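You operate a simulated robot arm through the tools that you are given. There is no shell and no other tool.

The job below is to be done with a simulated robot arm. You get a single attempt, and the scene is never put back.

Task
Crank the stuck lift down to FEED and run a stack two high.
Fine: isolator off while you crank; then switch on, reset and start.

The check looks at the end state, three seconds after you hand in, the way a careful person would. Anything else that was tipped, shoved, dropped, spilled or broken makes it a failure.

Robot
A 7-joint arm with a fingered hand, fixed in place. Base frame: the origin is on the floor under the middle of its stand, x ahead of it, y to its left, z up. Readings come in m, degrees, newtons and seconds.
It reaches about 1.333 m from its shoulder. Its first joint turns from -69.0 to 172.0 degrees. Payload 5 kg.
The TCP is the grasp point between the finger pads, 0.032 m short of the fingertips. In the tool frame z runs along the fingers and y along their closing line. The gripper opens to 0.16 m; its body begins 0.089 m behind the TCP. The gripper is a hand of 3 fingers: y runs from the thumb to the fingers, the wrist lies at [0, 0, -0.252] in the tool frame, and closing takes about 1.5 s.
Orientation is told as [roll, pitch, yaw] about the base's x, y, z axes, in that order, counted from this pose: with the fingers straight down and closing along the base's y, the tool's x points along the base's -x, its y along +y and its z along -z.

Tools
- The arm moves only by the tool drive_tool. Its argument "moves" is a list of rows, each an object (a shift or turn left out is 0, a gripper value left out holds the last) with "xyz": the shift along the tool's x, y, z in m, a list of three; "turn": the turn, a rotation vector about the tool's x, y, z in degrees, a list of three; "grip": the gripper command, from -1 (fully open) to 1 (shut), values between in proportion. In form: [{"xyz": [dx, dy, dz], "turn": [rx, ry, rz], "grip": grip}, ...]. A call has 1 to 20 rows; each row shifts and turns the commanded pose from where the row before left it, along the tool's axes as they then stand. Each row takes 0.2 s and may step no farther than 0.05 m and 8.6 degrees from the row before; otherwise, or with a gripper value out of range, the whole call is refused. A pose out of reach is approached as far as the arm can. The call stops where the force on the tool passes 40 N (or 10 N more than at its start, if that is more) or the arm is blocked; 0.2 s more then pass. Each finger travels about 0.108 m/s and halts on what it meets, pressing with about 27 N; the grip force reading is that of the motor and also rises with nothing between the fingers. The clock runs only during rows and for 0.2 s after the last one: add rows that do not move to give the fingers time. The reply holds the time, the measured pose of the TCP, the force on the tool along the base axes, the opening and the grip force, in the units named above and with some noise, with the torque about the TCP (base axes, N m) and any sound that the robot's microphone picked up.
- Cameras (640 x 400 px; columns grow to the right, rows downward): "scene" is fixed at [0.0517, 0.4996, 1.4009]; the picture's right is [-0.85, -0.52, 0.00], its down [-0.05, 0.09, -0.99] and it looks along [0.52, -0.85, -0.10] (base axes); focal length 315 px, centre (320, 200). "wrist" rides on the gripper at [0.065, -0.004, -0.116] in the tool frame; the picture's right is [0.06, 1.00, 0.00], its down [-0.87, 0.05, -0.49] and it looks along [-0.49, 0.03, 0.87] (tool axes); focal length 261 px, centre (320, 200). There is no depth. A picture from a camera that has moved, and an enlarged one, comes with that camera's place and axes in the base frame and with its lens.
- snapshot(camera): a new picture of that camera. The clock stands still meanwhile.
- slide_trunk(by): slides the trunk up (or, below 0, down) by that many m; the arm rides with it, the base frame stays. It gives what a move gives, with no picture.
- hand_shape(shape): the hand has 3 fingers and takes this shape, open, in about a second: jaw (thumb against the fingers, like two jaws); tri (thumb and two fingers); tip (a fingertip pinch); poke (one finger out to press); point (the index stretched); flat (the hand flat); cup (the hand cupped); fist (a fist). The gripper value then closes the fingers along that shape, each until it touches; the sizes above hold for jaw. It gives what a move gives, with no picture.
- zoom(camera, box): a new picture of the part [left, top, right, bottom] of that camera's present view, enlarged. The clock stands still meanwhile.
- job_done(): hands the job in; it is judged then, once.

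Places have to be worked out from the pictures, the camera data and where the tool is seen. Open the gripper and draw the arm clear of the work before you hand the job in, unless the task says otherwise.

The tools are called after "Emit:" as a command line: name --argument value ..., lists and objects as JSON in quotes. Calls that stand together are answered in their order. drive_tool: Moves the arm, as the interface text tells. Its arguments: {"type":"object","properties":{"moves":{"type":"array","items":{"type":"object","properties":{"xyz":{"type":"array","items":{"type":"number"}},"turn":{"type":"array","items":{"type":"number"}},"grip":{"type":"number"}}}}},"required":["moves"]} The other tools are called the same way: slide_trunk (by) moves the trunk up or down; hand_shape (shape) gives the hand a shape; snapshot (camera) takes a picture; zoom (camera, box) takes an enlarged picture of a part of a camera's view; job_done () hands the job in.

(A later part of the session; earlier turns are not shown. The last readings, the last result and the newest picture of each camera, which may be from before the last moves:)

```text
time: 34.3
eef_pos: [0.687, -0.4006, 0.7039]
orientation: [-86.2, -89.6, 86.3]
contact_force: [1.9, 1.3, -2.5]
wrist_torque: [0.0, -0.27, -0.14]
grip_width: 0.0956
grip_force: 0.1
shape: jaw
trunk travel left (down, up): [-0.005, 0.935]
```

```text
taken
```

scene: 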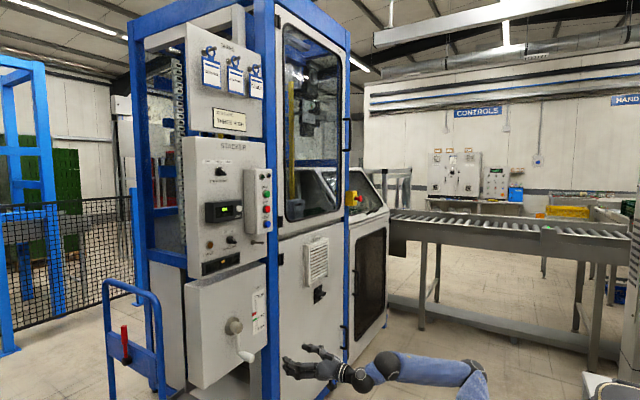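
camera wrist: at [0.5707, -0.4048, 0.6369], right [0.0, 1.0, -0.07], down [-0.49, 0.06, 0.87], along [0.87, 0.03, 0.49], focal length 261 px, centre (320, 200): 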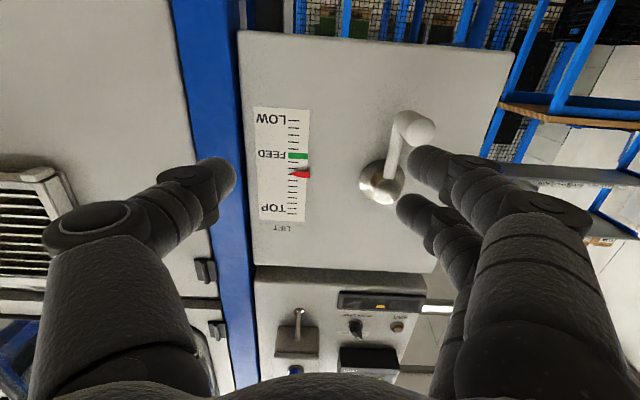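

The crank hangs straight down: hub near (0.93,-0.306,0.803), handle tip near (0.836,-0.299,0.706), radius ~0.097 m. I align with the handle, open the jaw and move forward to a standoff.

Emit:
drive_tool --moves '[{"xyz": [0, 0.035, 0], "grip": -0.3}, {"xyz": [0, 0.035, 0]}, {"xyz": [0, 0.031, 0]}, {"xyz": [-0.002, 0, 0.03]}, {"xyz": [0, 0, 0.03]}]'

Emit:
snapshot --camera "wrist"

Emit:
zoom --camera "scene" --box '[180, 280, 400, 400]'

```text
time: 35.7
eef_pos: [0.714, -0.3088, 0.3167]
orientation: [-0.7, -57.5, 0.9]
contact_force: [-0.7, -0.8, -1.0]
wrist_torque: [-0.02, -0.06, 0.02]
grip_width: 0.1039
grip_force: 0.2
shape: jaw
out of reach, approached as far as the arm can: row 1, 2, 3
trunk travel left (down, up): [-0.005, 0.935]
stopped in row 5: the arm was blocked; the commanded pose is now the measured one
```

```text
taken
camera wrist: at [0.5824, -0.313, 0.3234], right [-0.04, 1.0, -0.06], down [0.05, 0.06, 1.0], along [1.0, 0.04, -0.05], focal length 261 px, centre (320, 200)
```

wrist: 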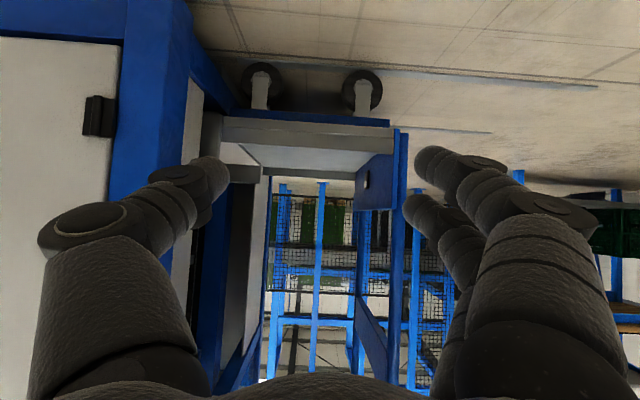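

```text
2.91 times, centred on (290, 340) of scene
camera zoom: at [0.0517, 0.4996, 1.4009], right [-0.85, -0.52, 0.0], down [-0.05, 0.09, -0.99], along [0.52, -0.85, -0.1], focal length 916 px, centre (407, -207)
```

zoom: 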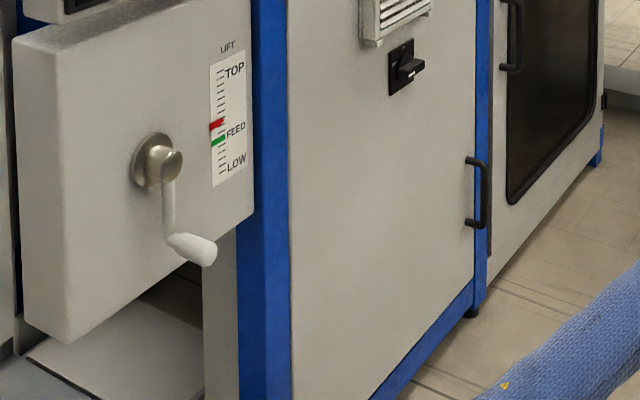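

The arm hit a reach limit and sagged: the TCP is now at z≈0.32 instead of 0.70. I look at the whole scene before moving again.

Emit:
snapshot --camera "scene"

```text
taken
```

scene: 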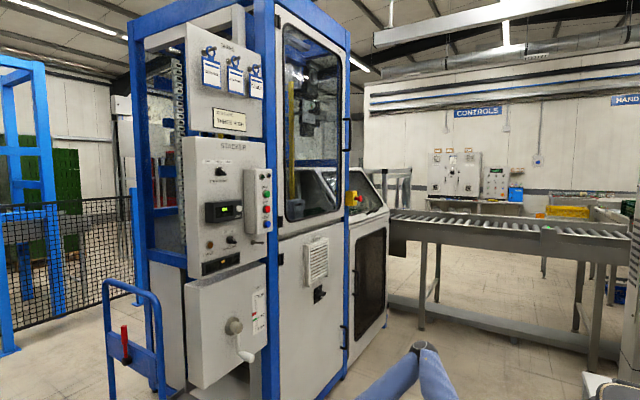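

The arm folded near its inner reach limit; nothing looks touched. I raise the trunk to get a better-conditioned arm pose for the crank.

Emit:
slide_trunk --by 0.3

Emit:
snapshot --camera "scene"

Emit:
snapshot --camera "wrist"

```text
time: 38.7
eef_pos: [0.7153, -0.3087, 0.619]
orientation: [-0.8, -57.6, 1.0]
contact_force: [0.1, 0.5, -0.6]
wrist_torque: [0.01, 0.02, 0.0]
grip_width: 0.104
grip_force: 0.0
shape: jaw
trunk travel left (down, up): [-0.305, 0.635]
```

```text
taken
```

scene: 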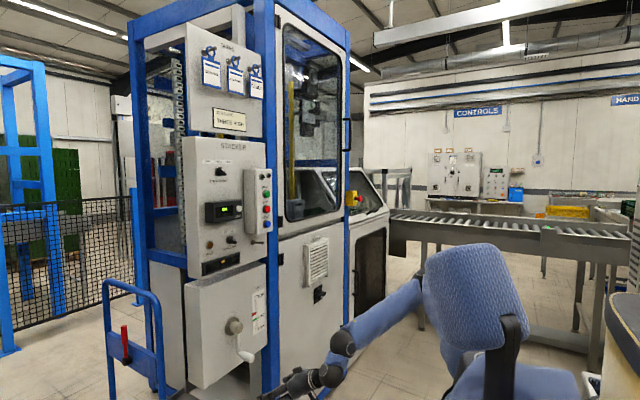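

```text
taken
camera wrist: at [0.5827, -0.3129, 0.6247], right [-0.04, 1.0, -0.06], down [0.05, 0.06, 1.0], along [1.0, 0.04, -0.05], focal length 261 px, centre (320, 200)
```

wrist: 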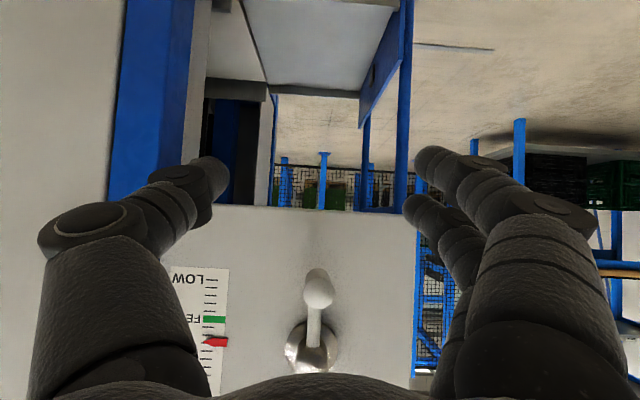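

The crank handle is straight ahead and slightly above (tip at about (0.836,-0.299,0.705)). I move a little forward, level the fingers along +x, and check before raising to handle height.

Emit:
drive_tool --moves '[{"xyz": [-0.0135, 0.005, 0.021]}, {"xyz": [-0.0135, 0.005, 0.021]}, {"turn": [0, -8.1, 0]}, {"turn": [0, -8.1, 0]}, {"turn": [0, -8.1, 0]}, {"turn": [0, -8.1, 0]}]'

Emit:
snapshot --camera "wrist"

```text
time: 40.3
eef_pos: [0.789, -0.2953, 0.6808]
orientation: [-171.7, -84.9, 172.3]
contact_force: [-0.6, 0.4, 0.4]
wrist_torque: [0.02, 0.02, -0.02]
grip_width: 0.1038
grip_force: 0.0
shape: jaw
trunk travel left (down, up): [-0.305, 0.635]
stopped in row 6: the arm was blocked; the commanded pose is now the measured one
```

```text
taken
camera wrist: at [0.6797, -0.3013, 0.6049], right [0.0, 1.0, -0.07], down [-0.57, 0.06, 0.82], along [0.82, 0.04, 0.57], focal length 261 px, centre (320, 200)
```

wrist: 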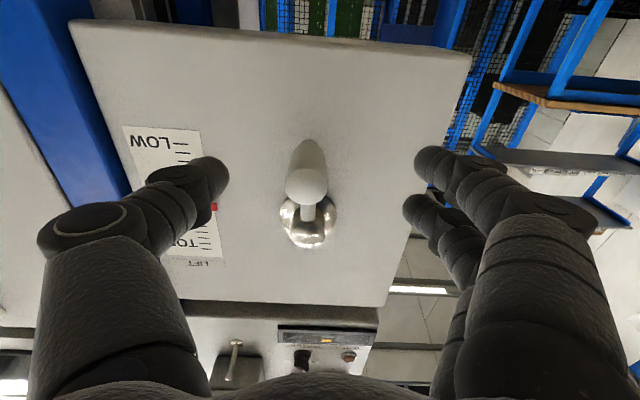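

The wrist pitch joint hit its limit (pitch went past -90°), and the TCP is at (0.789,-0.295,0.681) with the handle between the open fingers. I'll grip the handle with the hand pitched ~30° downward instead, so I pitch back to about -60°.

Emit:
drive_tool --moves '[{"turn": [0, 8.5, 0]}, {"turn": [0, 8.5, 0]}, {"turn": [0, 8.5, 0]}, {"turn": [0, 8.5, 0], "xyz": [0, -0.004, 0]}]'

Emit:
snapshot --camera "wrist"

Emit:
snapshot --camera "scene"

```text
time: 41.5
eef_pos: [0.8224, -0.2592, 0.7657]
orientation: [51.8, -62.4, -49.4]
contact_force: [0.1, -0.1, -0.7]
wrist_torque: [-0.01, 0.01, -0.04]
grip_width: 0.1035
grip_force: 0.1
shape: jaw
trunk travel left (down, up): [-0.305, 0.635]
stopped in row 4: the arm was blocked; the commanded pose is now the measured one
```

```text
taken
camera wrist: at [0.6928, -0.2506, 0.7394], right [0.0, 0.95, 0.31], down [-0.21, -0.3, 0.93], along [0.98, -0.06, 0.2], focal length 261 px, centre (320, 200)
```

wrist: 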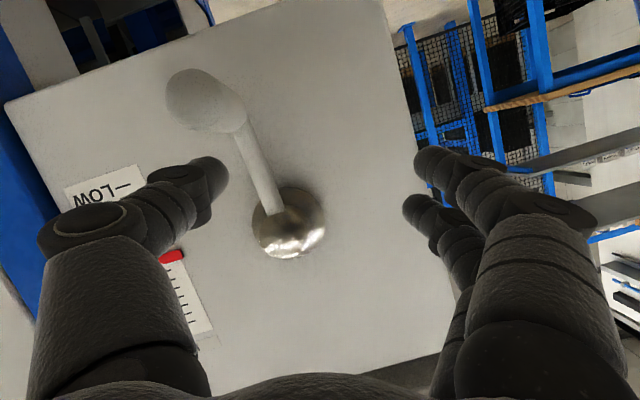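

```text
taken
```

scene: 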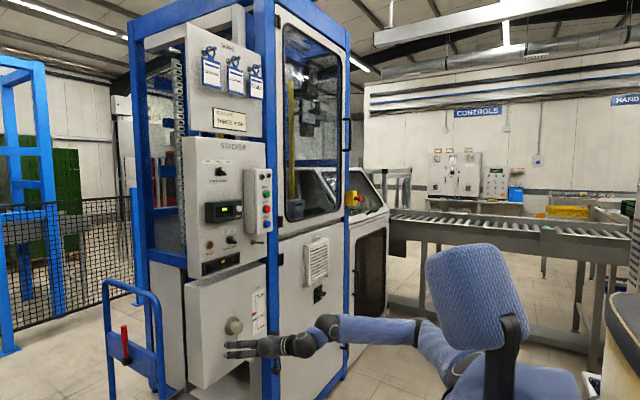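

The arm isn't tracking well: the TCP is at (0.822,-0.259,0.766) and the elbow looks folded awkwardly. The crank still hangs straight down, so I back straight out along the fingers before sorting out the arm posture.

Emit:
drive_tool --moves '[{"xyz": [0, 0, -0.03]}, {"xyz": [0, 0, -0.03]}]'

Emit:
snapshot --camera "scene"

Emit:
snapshot --camera "wrist"

```text
time: 42.1
eef_pos: [0.7649, -0.2669, 0.7828]
orientation: [51.8, -62.4, -49.4]
contact_force: [0.6, -1.2, -0.4]
wrist_torque: [0.01, -0.04, 0.0]
grip_width: 0.1041
grip_force: 0.0
shape: jaw
trunk travel left (down, up): [-0.305, 0.635]
```

```text
taken
```

scene: 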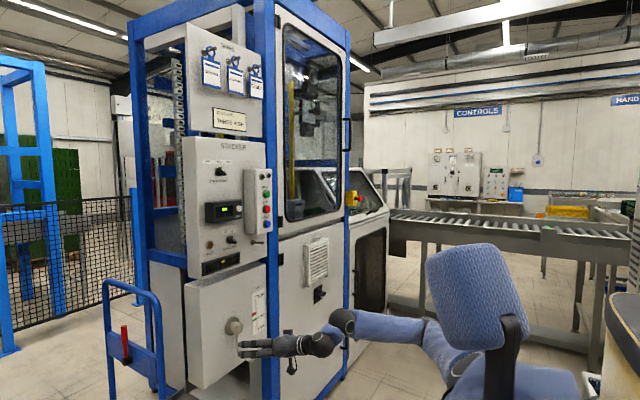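

```text
taken
camera wrist: at [0.6347, -0.2583, 0.7559], right [0.0, 0.95, 0.31], down [-0.21, -0.3, 0.93], along [0.98, -0.06, 0.2], focal length 261 px, centre (320, 200)
```

wrist: 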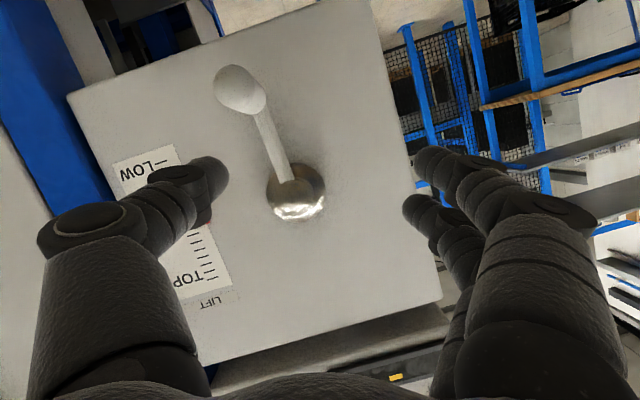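

Backing out tracked fine, so the arm is free; only the orientation is rolled by ~18°. I remove that roll in small steps and check that it follows.

Emit:
drive_tool --moves '[{"turn": [1.77, 0, -5.73]}, {"turn": [1.77, 0, -5.73]}, {"turn": [1.77, 0, -5.73]}]'

Emit:
snapshot --camera "wrist"

```text
time: 42.9
eef_pos: [0.7636, -0.2675, 0.7832]
orientation: [10.5, -71.8, -10.8]
contact_force: [0.1, 0.3, 0.5]
wrist_torque: [0.0, 0.03, 0.0]
grip_width: 0.104
grip_force: 0.0
shape: jaw
trunk travel left (down, up): [-0.305, 0.635]
```

```text
taken
camera wrist: at [0.6347, -0.2674, 0.7559], right [0.0, 1.0, 0.0], down [-0.2, 0.0, 0.98], along [0.98, 0.0, 0.2], focal length 261 px, centre (320, 200)
```

wrist: 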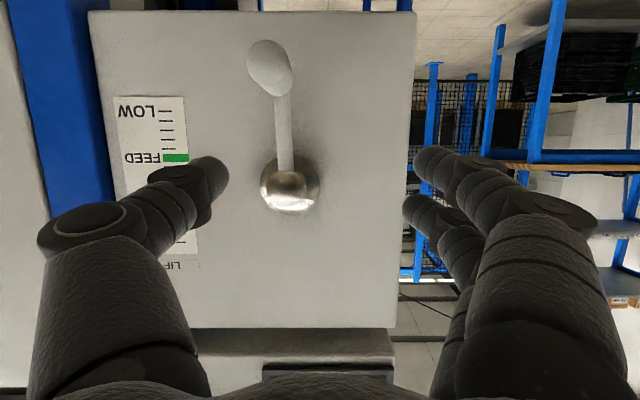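

It tracks well now. Handle tip computed at (0.836,-0.303,0.701), hub at (y,z)=(-0.302,0.80). I shift right 3.6 cm and lower the trunk 8 cm to be level with the handle.

Emit:
drive_tool --moves '[{"xyz": [0, -0.018, 0]}, {"xyz": [0, -0.018, 0]}]'

Emit:
slide_trunk --by -0.08

Emit:
snapshot --camera "wrist"

```text
time: 43.5
eef_pos: [0.7648, -0.3009, 0.7816]
orientation: [10.6, -71.8, -10.9]
contact_force: [0.0, 0.3, 0.7]
wrist_torque: [0.0, 0.0, 0.01]
grip_width: 0.1038
grip_force: 0.1
shape: jaw
trunk travel left (down, up): [-0.305, 0.635]
```

```text
time: 44.7
eef_pos: [0.764, -0.3025, 0.7015]
orientation: [10.7, -71.9, -11.1]
contact_force: [-0.1, -1.0, 0.2]
wrist_torque: [-0.03, 0.0, 0.02]
grip_width: 0.104
grip_force: 0.0
shape: jaw
trunk travel left (down, up): [-0.225, 0.715]
```

```text
taken
camera wrist: at [0.6343, -0.3034, 0.674], right [0.0, 1.0, 0.0], down [-0.2, 0.0, 0.98], along [0.98, 0.0, 0.2], focal length 261 px, centre (320, 200)
```

wrist: 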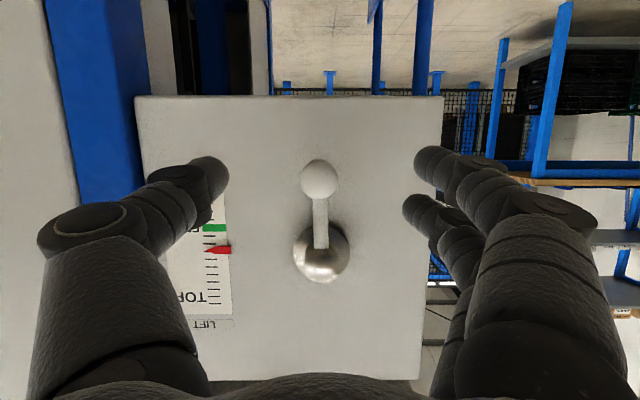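

The handle is centred in line with the hand. I move forward 9.5 cm so that the fingers straddle the handle.

Emit:
drive_tool --moves '[{"xyz": [-0.0059, 0, 0.018]}, {"xyz": [-0.0059, 0, 0.018]}, {"xyz": [-0.0059, 0, 0.018]}, {"xyz": [-0.0059, 0, 0.018]}, {"xyz": [-0.0059, 0, 0.018]}]'

Emit:
snapshot --camera "wrist"

Emit:
zoom --camera "scene" --box '[180, 280, 340, 400]'

```text
time: 45.9
eef_pos: [0.8578, -0.3046, 0.7012]
orientation: [10.7, -71.8, -11.0]
contact_force: [0.8, -0.8, 0.5]
wrist_torque: [0.0, 0.01, -0.04]
grip_width: 0.104
grip_force: 0.0
shape: jaw
trunk travel left (down, up): [-0.225, 0.715]
```

```text
taken
camera wrist: at [0.728, -0.3045, 0.6739], right [-0.01, 1.0, 0.0], down [-0.2, 0.0, 0.98], along [0.98, 0.01, 0.2], focal length 261 px, centre (320, 200)
```

wrist: 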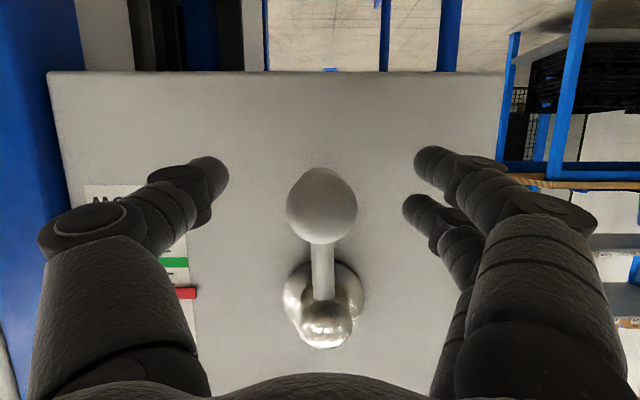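

```text
3.33 times, centred on (260, 340) of scene
camera zoom: at [0.0517, 0.4996, 1.4009], right [-0.85, -0.52, 0.0], down [-0.05, 0.09, -0.99], along [0.52, -0.85, -0.1], focal length 1049 px, centre (520, -267)
```

zoom: 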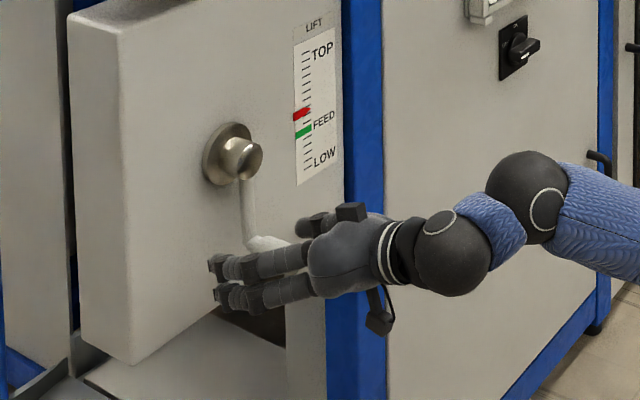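

The handle sits squarely between the fingers with its tip ~2 cm inside the TCP. I close the jaw on it gradually.

Emit:
drive_tool --moves '[{"grip": 0.0}, {"grip": 0.2}, {"grip": 0.4}, {"grip": 0.5}, {"grip": 0.6}, {"grip": 0.8}, {"grip": 0.8}, {"grip": 0.8}]'

Emit:
snapshot --camera "wrist"

```text
time: 47.7
eef_pos: [0.8581, -0.3047, 0.7009]
orientation: [10.7, -71.8, -11.2]
contact_force: [-1.1, -0.8, 0.2]
wrist_torque: [-0.04, 0.0, -0.02]
grip_width: 0.0173
grip_force: 0.1
shape: jaw
trunk travel left (down, up): [-0.225, 0.715]
```

```text
taken
camera wrist: at [0.7281, -0.3045, 0.674], right [0.0, 1.0, 0.0], down [-0.2, 0.0, 0.98], along [0.98, 0.0, 0.2], focal length 261 px, centre (320, 200)
```

wrist: 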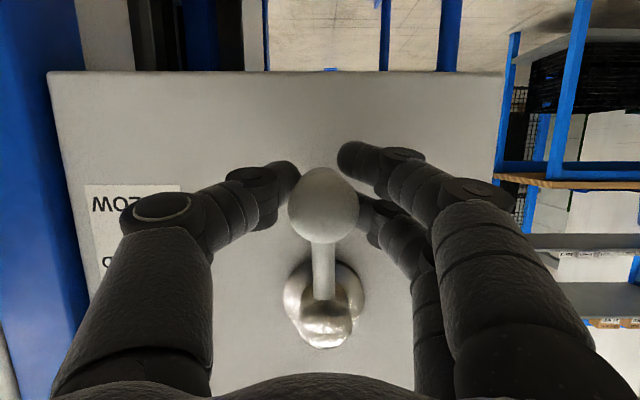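

No grip force yet at 0.0173 m, so I close the rest of the way.

Emit:
drive_tool --moves '[{"grip": 1.0}, {"grip": 1.0}, {"grip": 1.0}]'

Emit:
zoom --camera "wrist" --box '[220, 120, 440, 360]'

Emit:
zoom --camera "scene" --box '[200, 290, 320, 380]'

```text
time: 48.5
eef_pos: [0.8585, -0.3034, 0.7005]
orientation: [10.7, -71.8, -11.0]
contact_force: [6.7, -1.1, -2.3]
wrist_torque: [-0.03, 0.0, -0.01]
grip_width: 0.0132
grip_force: 26.6
shape: jaw
trunk travel left (down, up): [-0.225, 0.715]
```

```text
1.67 times, centred on (330, 240) of wrist
camera zoom: at [0.7285, -0.3044, 0.6735], right [0.0, 1.0, 0.0], down [-0.2, 0.0, 0.98], along [0.98, 0.0, 0.2], focal length 434 px, centre (303, 133)
```

zoom: 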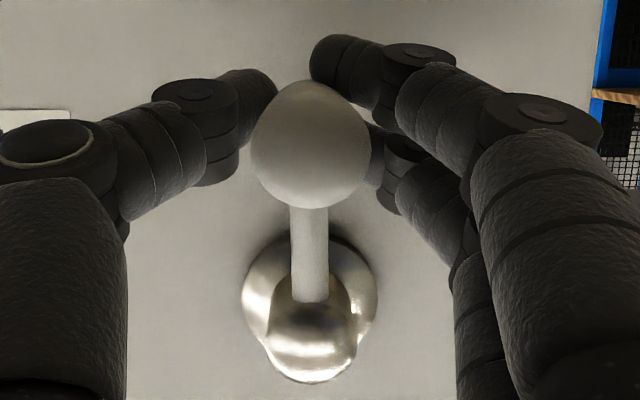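

```text
4.44 times, centred on (260, 335) of scene
camera zoom: at [0.0517, 0.4996, 1.4009], right [-0.85, -0.52, 0.0], down [-0.05, 0.09, -0.99], along [0.52, -0.85, -0.1], focal length 1399 px, centre (587, -400)
```

zoom: 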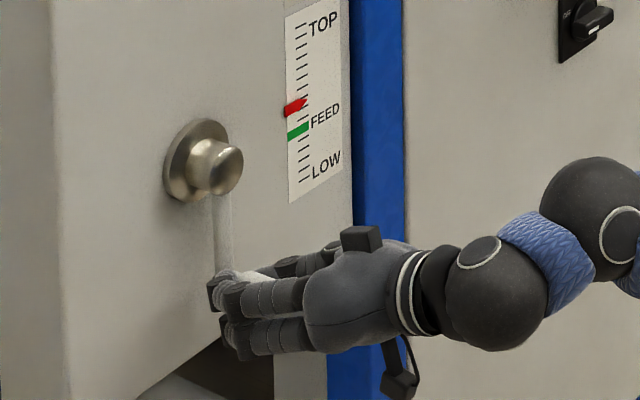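

The handle is gripped (26.6 N). I try cranking 30° clockwise (handle toward +y) and then read the scale to learn which way lowers the lift.

Emit:
drive_tool --moves '[{"xyz": [-0.0004, 0.0173, -0.0005], "grip": 1}, {"xyz": [-0.0033, 0.017, -0.0014]}, {"xyz": [-0.006, 0.016, -0.0022]}]'

Emit:
zoom --camera "scene" --box '[200, 270, 320, 380]'

Emit:
snapshot --camera "wrist"

```text
time: 49.3
eef_pos: [0.8599, -0.2536, 0.7129]
orientation: [10.8, -71.6, -11.1]
contact_force: [12.1, -6.1, -20.8]
wrist_torque: [0.71, 0.28, 0.08]
grip_width: 0.0114
grip_force: 26.8
shape: jaw
trunk travel left (down, up): [-0.225, 0.715]
```

```text
3.64 times, centred on (260, 325) of scene
camera zoom: at [0.0517, 0.4996, 1.4009], right [-0.85, -0.52, 0.0], down [-0.05, 0.09, -0.99], along [0.52, -0.85, -0.1], focal length 1145 px, centre (538, -254)
```

zoom: 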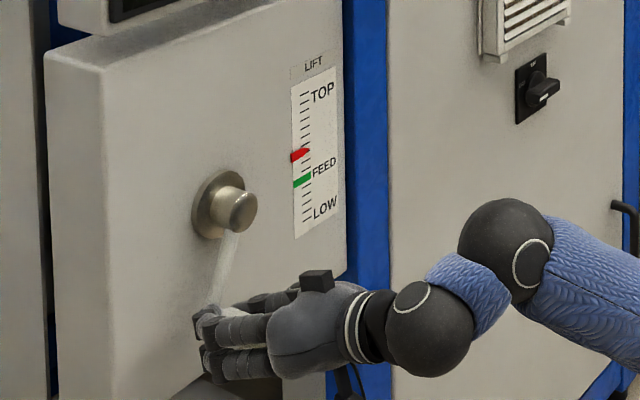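

```text
taken
camera wrist: at [0.7304, -0.2548, 0.6852], right [-0.01, 1.0, 0.0], down [-0.2, 0.0, 0.98], along [0.98, 0.01, 0.2], focal length 261 px, centre (320, 200)
```

wrist: 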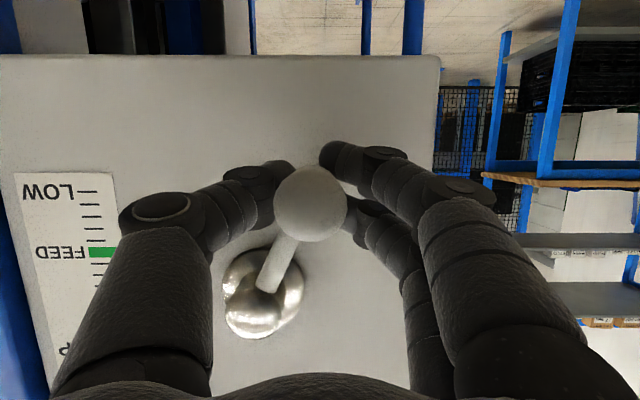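

The crank followed. I zoom tightly on the scale to measure how the red pointer moved relative to the green FEED mark.

Emit:
zoom --camera "scene" --box '[250, 290, 280, 350]'

```text
6.67 times, centred on (265, 320) of scene
camera zoom: at [0.0517, 0.4996, 1.4009], right [-0.85, -0.52, 0.0], down [-0.05, 0.09, -0.99], along [0.52, -0.85, -0.1], focal length 2098 px, centre (687, -600)
```

zoom: 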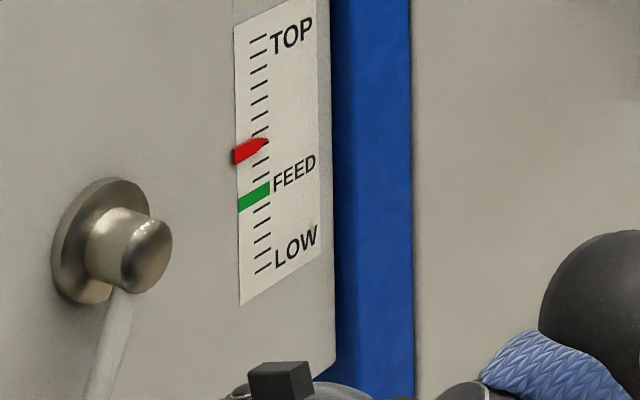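

Clockwise 30° raised the pointer by ~0.6 tick, so the lift goes down counter-clockwise, and FEED is now about 3 ticks below (roughly 140-160° of crank). I crank back counter-clockwise through the bottom to about -30°.

Emit:
drive_tool --moves '[{"xyz": [0.0038, -0.0109, 0.0015]}, {"xyz": [0.0039, -0.0109, 0.0014]}, {"xyz": [0.0008, -0.0131, 0.0005]}, {"xyz": [0.0008, -0.0132, 0.0005]}, {"xyz": [-0.0024, -0.013, -0.0005]}, {"xyz": [-0.0024, -0.0129, -0.0005]}, {"xyz": [-0.0055, -0.0119, -0.0015]}, {"xyz": [-0.0056, -0.0119, -0.0016]}]'

Emit:
zoom --camera "scene" --box '[250, 290, 280, 350]'

Emit:
snapshot --camera "wrist"

```text
time: 51.2
eef_pos: [0.8614, -0.3541, 0.7102]
orientation: [9.8, -71.5, -10.1]
contact_force: [-2.7, -5.8, -15.2]
wrist_torque: [-0.4, 0.19, 0.19]
grip_width: 0.0114
grip_force: 27.0
shape: jaw
trunk travel left (down, up): [-0.225, 0.715]
stopped in row 8: the force on the tool passed its limit at 41 N (the readings are from after the stop); the commanded pose is now the measured one
```

```text
6.67 times, centred on (265, 320) of scene
camera zoom: at [0.0517, 0.4996, 1.4009], right [-0.85, -0.52, 0.0], down [-0.05, 0.09, -0.99], along [0.52, -0.85, -0.1], focal length 2098 px, centre (687, -600)
```

zoom: 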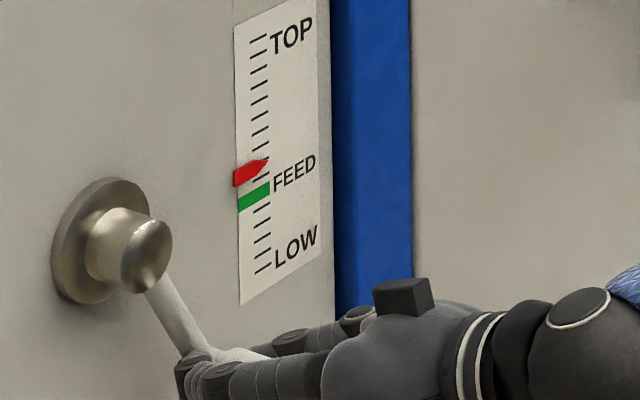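

```text
taken
camera wrist: at [0.7305, -0.3541, 0.6838], right [0.0, 1.0, -0.01], down [-0.19, 0.01, 0.98], along [0.98, 0.0, 0.19], focal length 261 px, centre (320, 200)
```

wrist: 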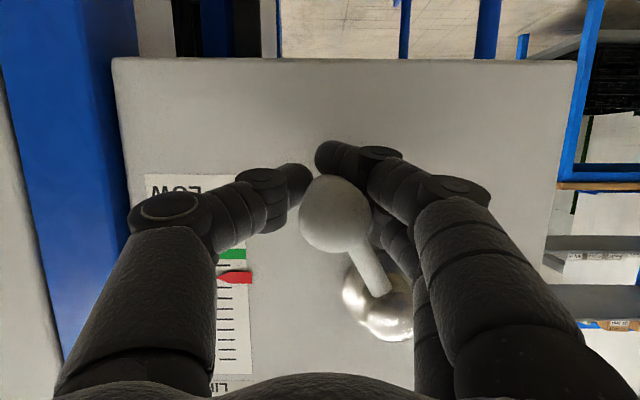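

The pointer is now ~1.5 ticks above FEED after ~54° of counter-clockwise travel (about 0.42 px per degree in this zoom), so roughly 58° more is needed. I continue in smaller steps to keep the force down.

Emit:
drive_tool --moves '[{"xyz": [-0.009, -0.0093, -0.0027], "grip": 1}, {"xyz": [-0.0092, -0.0096, -0.0028]}, {"xyz": [-0.0101, -0.0084, -0.0031]}, {"xyz": [-0.0112, -0.0069, -0.0034]}]'

Emit:
zoom --camera "scene" --box '[250, 290, 280, 350]'

Emit:
snapshot --camera "wrist"

```text
time: 51.9
eef_pos: [0.8617, -0.3739, 0.7243]
orientation: [9.0, -71.1, -9.3]
contact_force: [6.2, -6.4, -14.2]
wrist_torque: [-0.5, 0.43, 0.31]
grip_width: 0.0103
grip_force: 27.0
shape: jaw
trunk travel left (down, up): [-0.225, 0.715]
stopped in row 3: the force on the tool passed its limit at 41 N (the readings are from after the stop); the commanded pose is now the measured one
```

```text
6.67 times, centred on (265, 320) of scene
camera zoom: at [0.0517, 0.4996, 1.4009], right [-0.85, -0.52, 0.0], down [-0.05, 0.09, -0.99], along [0.52, -0.85, -0.1], focal length 2098 px, centre (687, -600)
```

zoom: 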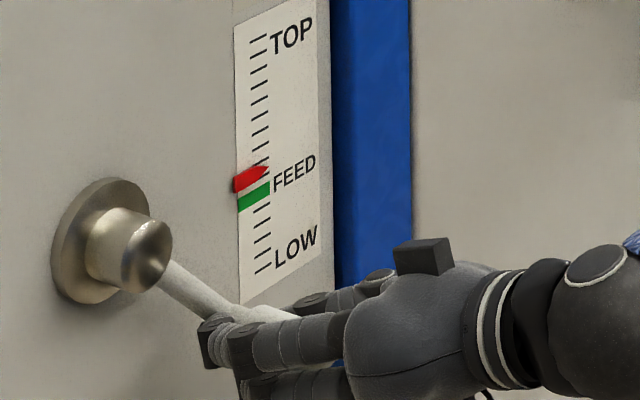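

```text
taken
camera wrist: at [0.731, -0.3739, 0.6978], right [0.0, 1.0, -0.01], down [-0.19, 0.01, 0.98], along [0.98, 0.01, 0.19], focal length 261 px, centre (320, 200)
```

wrist: 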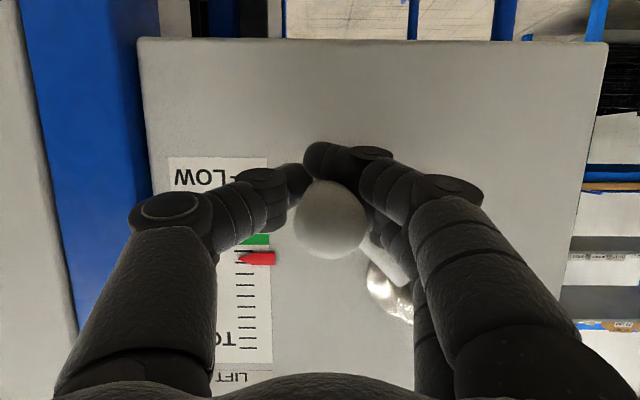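

The pointer is about one tick above FEED. The lever now presses on the upper finger because my fingertips reach into the lever's plane. I open slightly, pull back ~2 cm and recentre on the handle before regripping.

Emit:
drive_tool --moves '[{"grip": 0.4}, {"grip": 0.2}, {"grip": 0.1}, {"xyz": [-0.0009, 0.0054, -0.0192]}, {"grip": 0.1}]'

Emit:
zoom --camera "scene" --box '[200, 290, 320, 380]'

Emit:
snapshot --camera "wrist"

```text
time: 53.1
eef_pos: [0.8433, -0.3687, 0.7371]
orientation: [9.4, -71.4, -9.7]
contact_force: [0.4, 0.3, 0.2]
wrist_torque: [0.0, -0.04, -0.02]
grip_width: 0.0716
grip_force: 0.1
shape: jaw
trunk travel left (down, up): [-0.225, 0.715]
```

```text
4.44 times, centred on (260, 335) of scene
camera zoom: at [0.0517, 0.4996, 1.4009], right [-0.85, -0.52, 0.0], down [-0.05, 0.09, -0.99], along [0.52, -0.85, -0.1], focal length 1399 px, centre (587, -400)
```

zoom: 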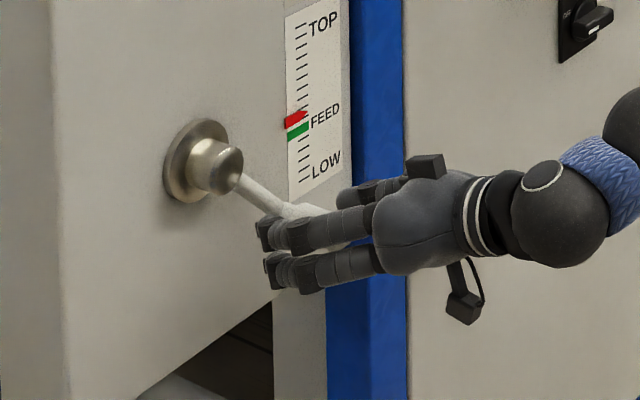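

```text
taken
camera wrist: at [0.7119, -0.3688, 0.7093], right [0.0, 1.0, -0.01], down [-0.19, 0.01, 0.98], along [0.98, 0.01, 0.19], focal length 261 px, centre (320, 200)
```

wrist: 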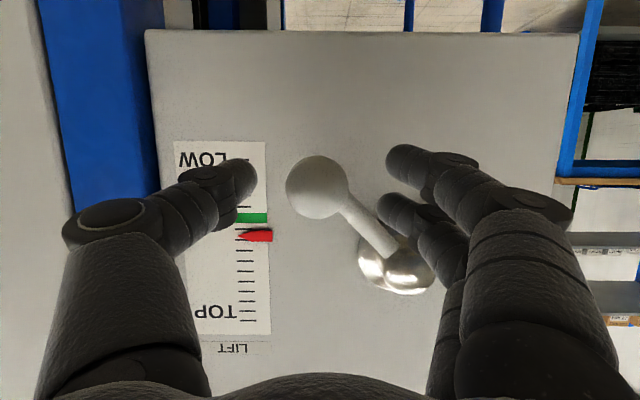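

The crank stays where I left it, and the handle is nicely between the open fingers. Rolling the hand counter-clockwise moves the fingers away from the lever, so I roll in place in small steps and check tracking.

Emit:
drive_tool --moves '[{"xyz": [0.004, 0, 0.001], "turn": [0, 0, -7]}, {"turn": [0, 0, -7]}, {"turn": [0, 0, -7]}]'

Emit:
snapshot --camera "wrist"

```text
time: 53.9
eef_pos: [0.8423, -0.3673, 0.7308]
orientation: [-43.0, -64.6, 46.0]
contact_force: [-0.5, 0.5, 0.9]
wrist_torque: [-0.01, 0.02, 0.01]
grip_width: 0.0713
grip_force: 0.0
shape: jaw
trunk travel left (down, up): [-0.225, 0.715]
```

```text
taken
camera wrist: at [0.7135, -0.3913, 0.7086], right [-0.12, 0.93, -0.35], down [-0.21, 0.32, 0.92], along [0.97, 0.18, 0.16], focal length 261 px, centre (320, 200)
```

wrist: 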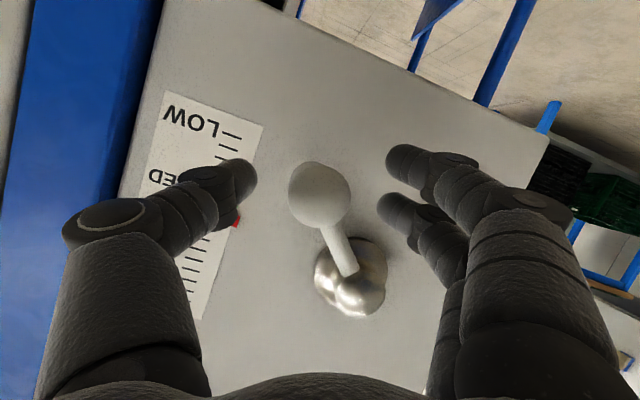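

It tracks well. I continue the roll to about -56°.

Emit:
drive_tool --moves '[{"turn": [0, 0, -7]}, {"turn": [0, 0, -7]}, {"turn": [0, 0, -7]}, {"turn": [0, 0, -7]}, {"turn": [0, 0, -7]}]'

Emit:
snapshot --camera "wrist"

Emit:
zoom --camera "scene" --box '[200, 290, 320, 380]'

```text
time: 55.1
eef_pos: [0.8409, -0.3671, 0.7289]
orientation: [-67.5, -34.7, 76.8]
contact_force: [0.5, -1.0, 0.4]
wrist_torque: [-0.01, -0.04, -0.01]
grip_width: 0.0714
grip_force: 0.0
shape: jaw
trunk travel left (down, up): [-0.225, 0.715]
```

```text
taken
camera wrist: at [0.721, -0.4218, 0.7309], right [-0.26, 0.55, -0.79], down [-0.32, 0.73, 0.61], along [0.91, 0.41, -0.02], focal length 261 px, centre (320, 200)
```

wrist: 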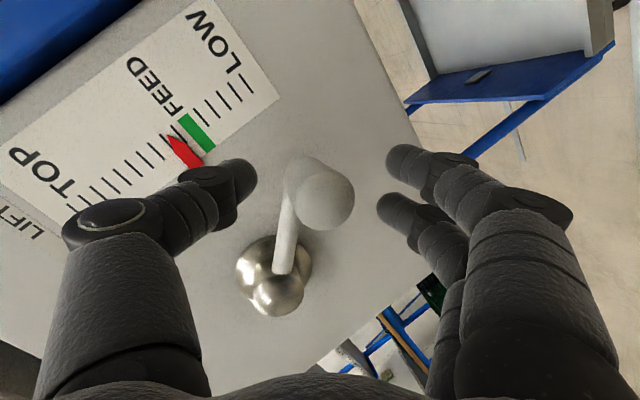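

```text
4.44 times, centred on (260, 335) of scene
camera zoom: at [0.0517, 0.4996, 1.4009], right [-0.85, -0.52, 0.0], down [-0.05, 0.09, -0.99], along [0.52, -0.85, -0.1], focal length 1399 px, centre (587, -400)
```

zoom: 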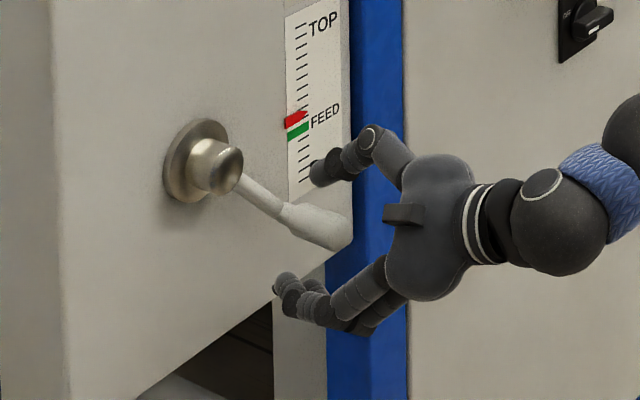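

The hand now straddles the handle well away from the lever, and I can see the scale in the wrist view too. I close the jaw on the handle.

Emit:
drive_tool --moves '[{"grip": 0.3}, {"grip": 0.5}, {"grip": 0.7}, {"grip": 0.9}, {"grip": 1.0}, {"grip": 1.0}, {"grip": 1.0}]'

Emit:
snapshot --camera "wrist"

Emit:
zoom --camera "scene" --box '[200, 290, 320, 380]'

```text
time: 56.7
eef_pos: [0.842, -0.3669, 0.7298]
orientation: [-67.4, -35.0, 76.8]
contact_force: [7.6, -0.1, 3.9]
wrist_torque: [0.09, -0.23, -0.09]
grip_width: 0.0153
grip_force: 26.8
shape: jaw
trunk travel left (down, up): [-0.225, 0.715]
```

```text
taken
camera wrist: at [0.7213, -0.4213, 0.7307], right [-0.26, 0.55, -0.79], down [-0.32, 0.72, 0.61], along [0.91, 0.41, -0.02], focal length 261 px, centre (320, 200)
```

wrist: 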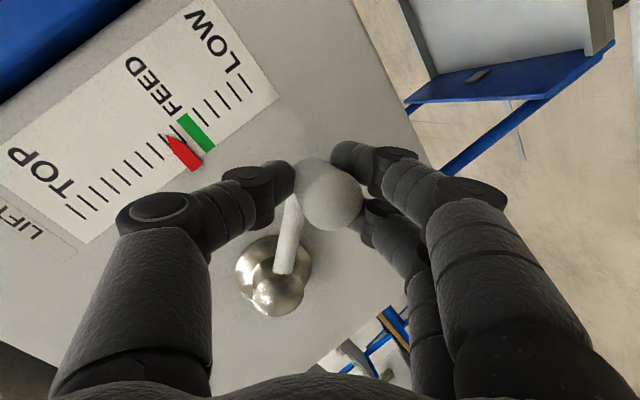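

```text
4.44 times, centred on (260, 335) of scene
camera zoom: at [0.0517, 0.4996, 1.4009], right [-0.85, -0.52, 0.0], down [-0.05, 0.09, -0.99], along [0.52, -0.85, -0.1], focal length 1399 px, centre (587, -400)
```

zoom: 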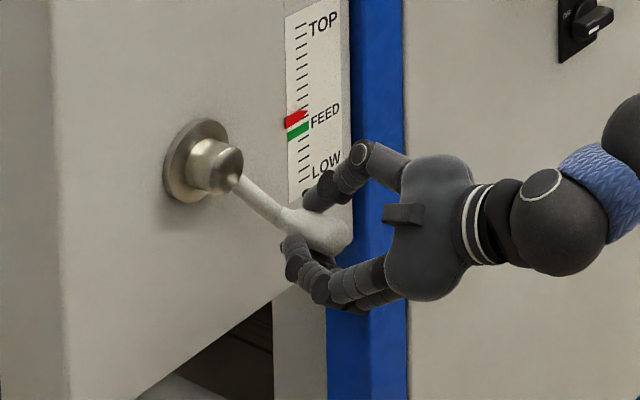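

Firm grip with good clearance. I zoom on the scale from the wrist view to measure what remains.

Emit:
zoom --camera "wrist" --box '[60, 40, 260, 220]'

Emit:
zoom --camera "scene" --box '[250, 290, 280, 330]'

```text
2.22 times, centred on (160, 130) of wrist
camera zoom: at [0.7213, -0.4213, 0.7307], right [-0.26, 0.55, -0.79], down [-0.32, 0.72, 0.61], along [0.91, 0.41, -0.02], focal length 579 px, centre (676, 356)
```

zoom: 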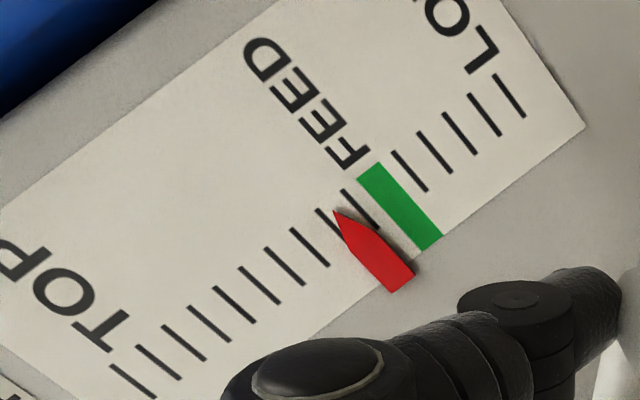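

```text
10.00 times, centred on (265, 310) of scene
camera zoom: at [0.0517, 0.4996, 1.4009], right [-0.85, -0.52, 0.0], down [-0.05, 0.09, -0.99], along [0.52, -0.85, -0.1], focal length 3148 px, centre (870, -900)
```

zoom: 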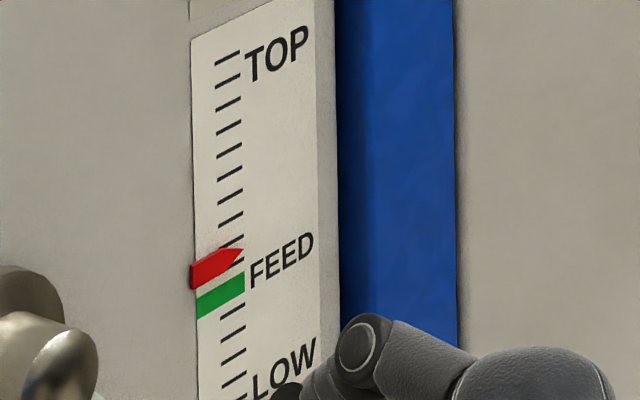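

Correcting for pointer parallax, about 1.4-1.5 ticks (~54° of crank) remain to FEED. I crank on counter-clockwise 30°, now pushing along the closing line.

Emit:
drive_tool --moves '[{"xyz": [0.0019, -0.0126, -0.003], "grip": 1}, {"xyz": [0.0002, -0.0128, -0.0034]}, {"xyz": [-0.0015, -0.0127, -0.0037]}, {"xyz": [-0.0032, -0.0123, -0.0039]}]'

Emit:
snapshot --camera "wrist"

Emit:
zoom --camera "scene" --box '[250, 290, 280, 330]'

```text
time: 57.7
eef_pos: [0.8441, -0.399, 0.7725]
orientation: [-67.3, -34.9, 76.4]
contact_force: [-12.4, -22.5, -25.7]
wrist_torque: [-0.92, 0.54, -0.16]
grip_width: 0.0152
grip_force: 27.7
shape: jaw
trunk travel left (down, up): [-0.225, 0.715]
```

```text
taken
camera wrist: at [0.7218, -0.4534, 0.7732], right [-0.26, 0.55, -0.79], down [-0.31, 0.73, 0.61], along [0.91, 0.41, -0.02], focal length 261 px, centre (320, 200)
```

wrist: 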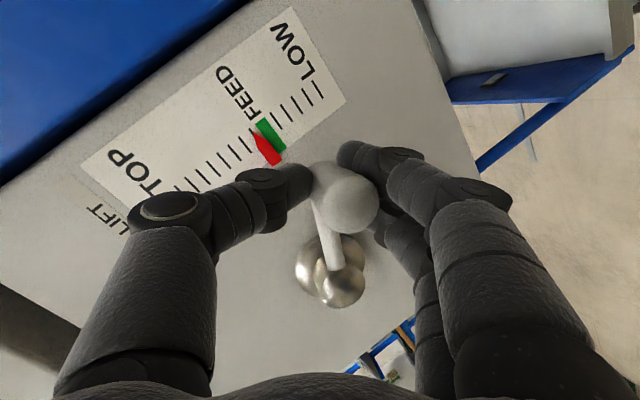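

```text
10.00 times, centred on (265, 310) of scene
camera zoom: at [0.0517, 0.4996, 1.4009], right [-0.85, -0.52, 0.0], down [-0.05, 0.09, -0.99], along [0.52, -0.85, -0.1], focal length 3148 px, centre (870, -900)
```

zoom: 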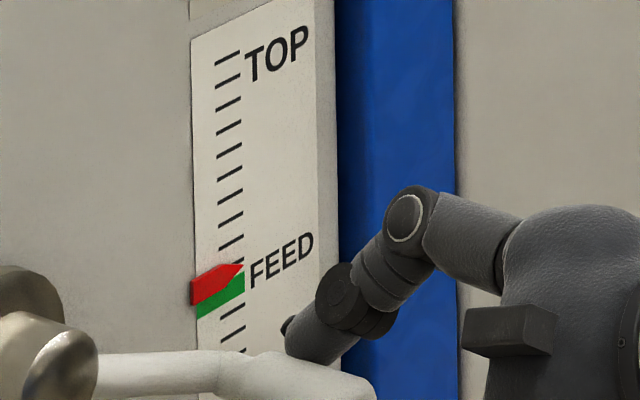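

The pointer moved down ~0.6 tick with 24° of crank. I zoom from the wrist side for the second parallax reading.

Emit:
zoom --camera "wrist" --box '[140, 0, 350, 190]'

```text
2.11 times, centred on (245, 95) of wrist
camera zoom: at [0.7218, -0.4534, 0.7732], right [-0.26, 0.55, -0.79], down [-0.31, 0.73, 0.61], along [0.91, 0.41, -0.02], focal length 549 px, centre (478, 421)
```

zoom: 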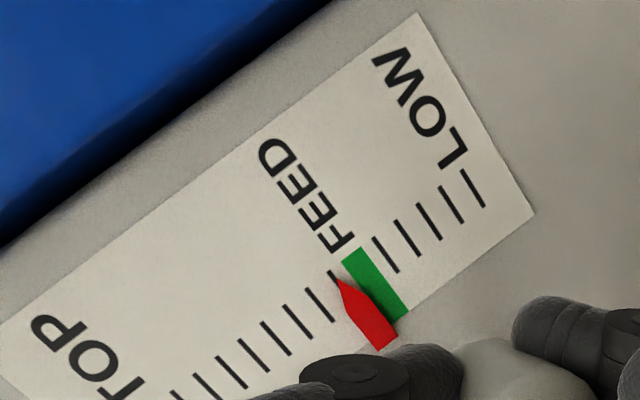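

True remaining offset is ~0.85 tick (~33° of crank). The outward radial force suggests the hub is nearer y≈-0.305, so I correct the arc and continue 3 more small steps.

Emit:
drive_tool --moves '[{"xyz": [-0.0002, -0.0145, -0.0039], "grip": 1}, {"xyz": [-0.0065, -0.0109, -0.0042]}, {"xyz": [-0.0078, -0.0099, -0.0042]}]'

Emit:
snapshot --camera "wrist"

Emit:
zoom --camera "scene" --box '[250, 290, 280, 330]'

Emit:
zoom --camera "wrist" --box '[140, 0, 400, 200]'

```text
time: 58.5
eef_pos: [0.842, -0.4077, 0.8107]
orientation: [-67.5, -35.1, 76.5]
contact_force: [5.9, -27.2, -14.0]
wrist_torque: [-0.84, -0.05, -0.38]
grip_width: 0.0139
grip_force: 26.7
shape: jaw
trunk travel left (down, up): [-0.225, 0.715]
```

```text
taken
camera wrist: at [0.7207, -0.4626, 0.8123], right [-0.26, 0.55, -0.79], down [-0.31, 0.72, 0.61], along [0.91, 0.41, -0.01], focal length 261 px, centre (320, 200)
```

wrist: 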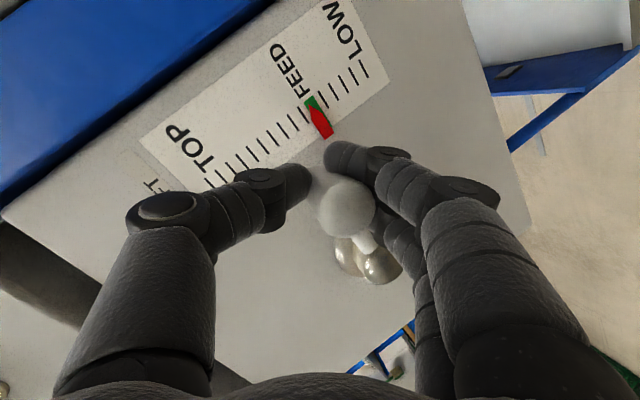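

```text
10.00 times, centred on (265, 310) of scene
camera zoom: at [0.0517, 0.4996, 1.4009], right [-0.85, -0.52, 0.0], down [-0.05, 0.09, -0.99], along [0.52, -0.85, -0.1], focal length 3148 px, centre (870, -900)
```

zoom: 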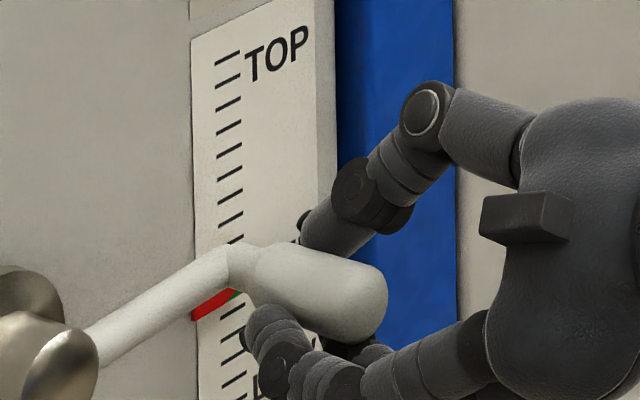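

```text
2.00 times, centred on (270, 100) of wrist
camera zoom: at [0.7207, -0.4626, 0.8123], right [-0.26, 0.55, -0.79], down [-0.31, 0.72, 0.61], along [0.91, 0.41, -0.01], focal length 521 px, centre (420, 400)
```

zoom: 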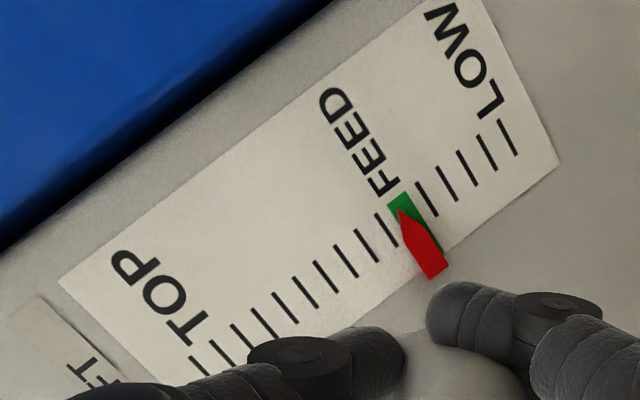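

The pointer tip is already within the green FEED band, about 0.2 tick above centre by my parallax-free reading. I make one more 7° step to centre it.

Emit:
drive_tool --moves '[{"xyz": [-0.0046, -0.0044, -0.0021], "grip": 1}, {"xyz": [-0.0045, -0.0044, -0.0021]}]'

Emit:
zoom --camera "wrist" --box '[240, 20, 420, 160]'

Emit:
snapshot --camera "wrist"

```text
time: 59.1
eef_pos: [0.8413, -0.4064, 0.8249]
orientation: [-67.5, -35.0, 76.5]
contact_force: [1.9, -36.8, -9.4]
wrist_torque: [-0.92, -0.17, -0.37]
grip_width: 0.0136
grip_force: 27.1
shape: jaw
trunk travel left (down, up): [-0.225, 0.715]
```

```text
2.86 times, centred on (330, 90) of wrist
camera zoom: at [0.7206, -0.4604, 0.8256], right [-0.26, 0.56, -0.79], down [-0.32, 0.72, 0.61], along [0.91, 0.41, -0.01], focal length 745 px, centre (291, 514)
```

zoom: 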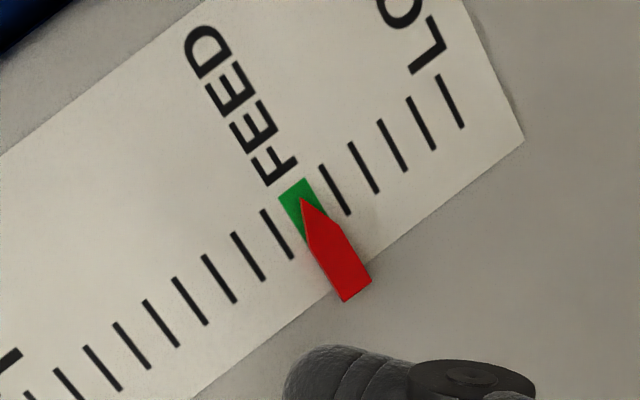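

```text
taken
camera wrist: at [0.7206, -0.4604, 0.8256], right [-0.26, 0.56, -0.79], down [-0.32, 0.72, 0.61], along [0.91, 0.41, -0.01], focal length 261 px, centre (320, 200)
```

wrist: 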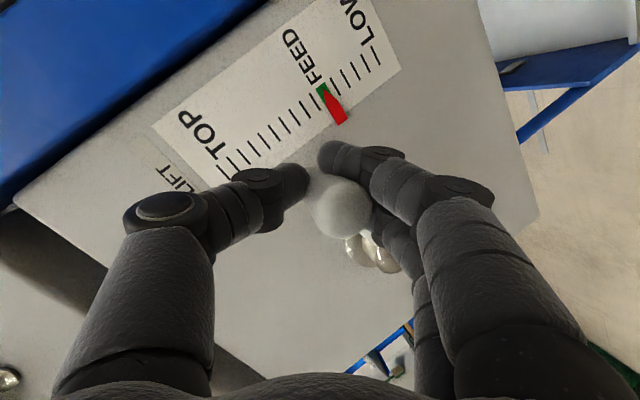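

The pointer tip is centred on the green FEED band. I release the handle gently and back straight out along -x.

Emit:
drive_tool --moves '[{"grip": 0.6}, {"grip": 0.3}, {"grip": 0.1}, {"grip": 0.0}, {"xyz": [0.0055, 0.0076, -0.0284]}, {"xyz": [0.0055, 0.0076, -0.0284]}, {"xyz": [0.0055, 0.0076, -0.0284]}]'

Emit:
snapshot --camera "wrist"

Emit:
zoom --camera "scene" --box '[240, 280, 290, 350]'

Emit:
snapshot --camera "scene"

```text
time: 60.7
eef_pos: [0.7522, -0.4042, 0.8276]
orientation: [-67.3, -35.0, 76.7]
contact_force: [0.4, 0.2, 0.1]
wrist_torque: [-0.03, 0.0, 0.0]
grip_width: 0.0794
grip_force: 0.1
shape: jaw
trunk travel left (down, up): [-0.225, 0.715]
```

```text
taken
camera wrist: at [0.6314, -0.4587, 0.8281], right [-0.26, 0.55, -0.79], down [-0.32, 0.72, 0.61], along [0.91, 0.41, -0.02], focal length 261 px, centre (320, 200)
```

wrist: 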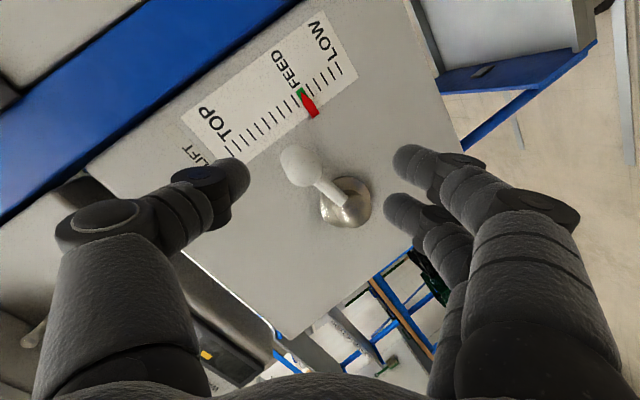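

```text
5.71 times, centred on (265, 315) of scene
camera zoom: at [0.0517, 0.4996, 1.4009], right [-0.85, -0.52, 0.0], down [-0.05, 0.09, -0.99], along [0.52, -0.85, -0.1], focal length 1799 px, centre (634, -457)
```

zoom: 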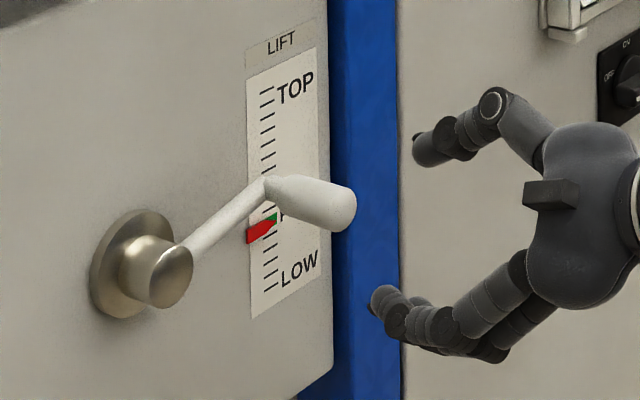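

```text
taken
```

scene: 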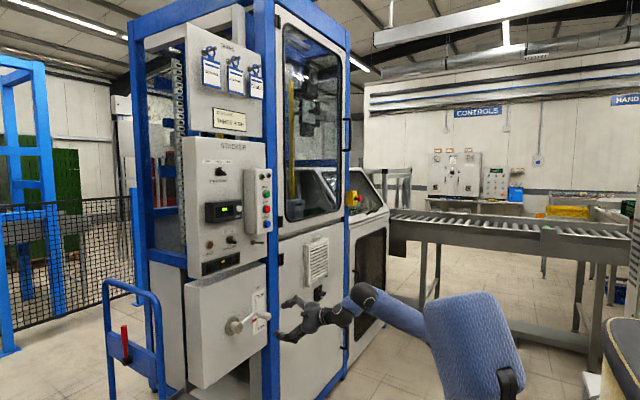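

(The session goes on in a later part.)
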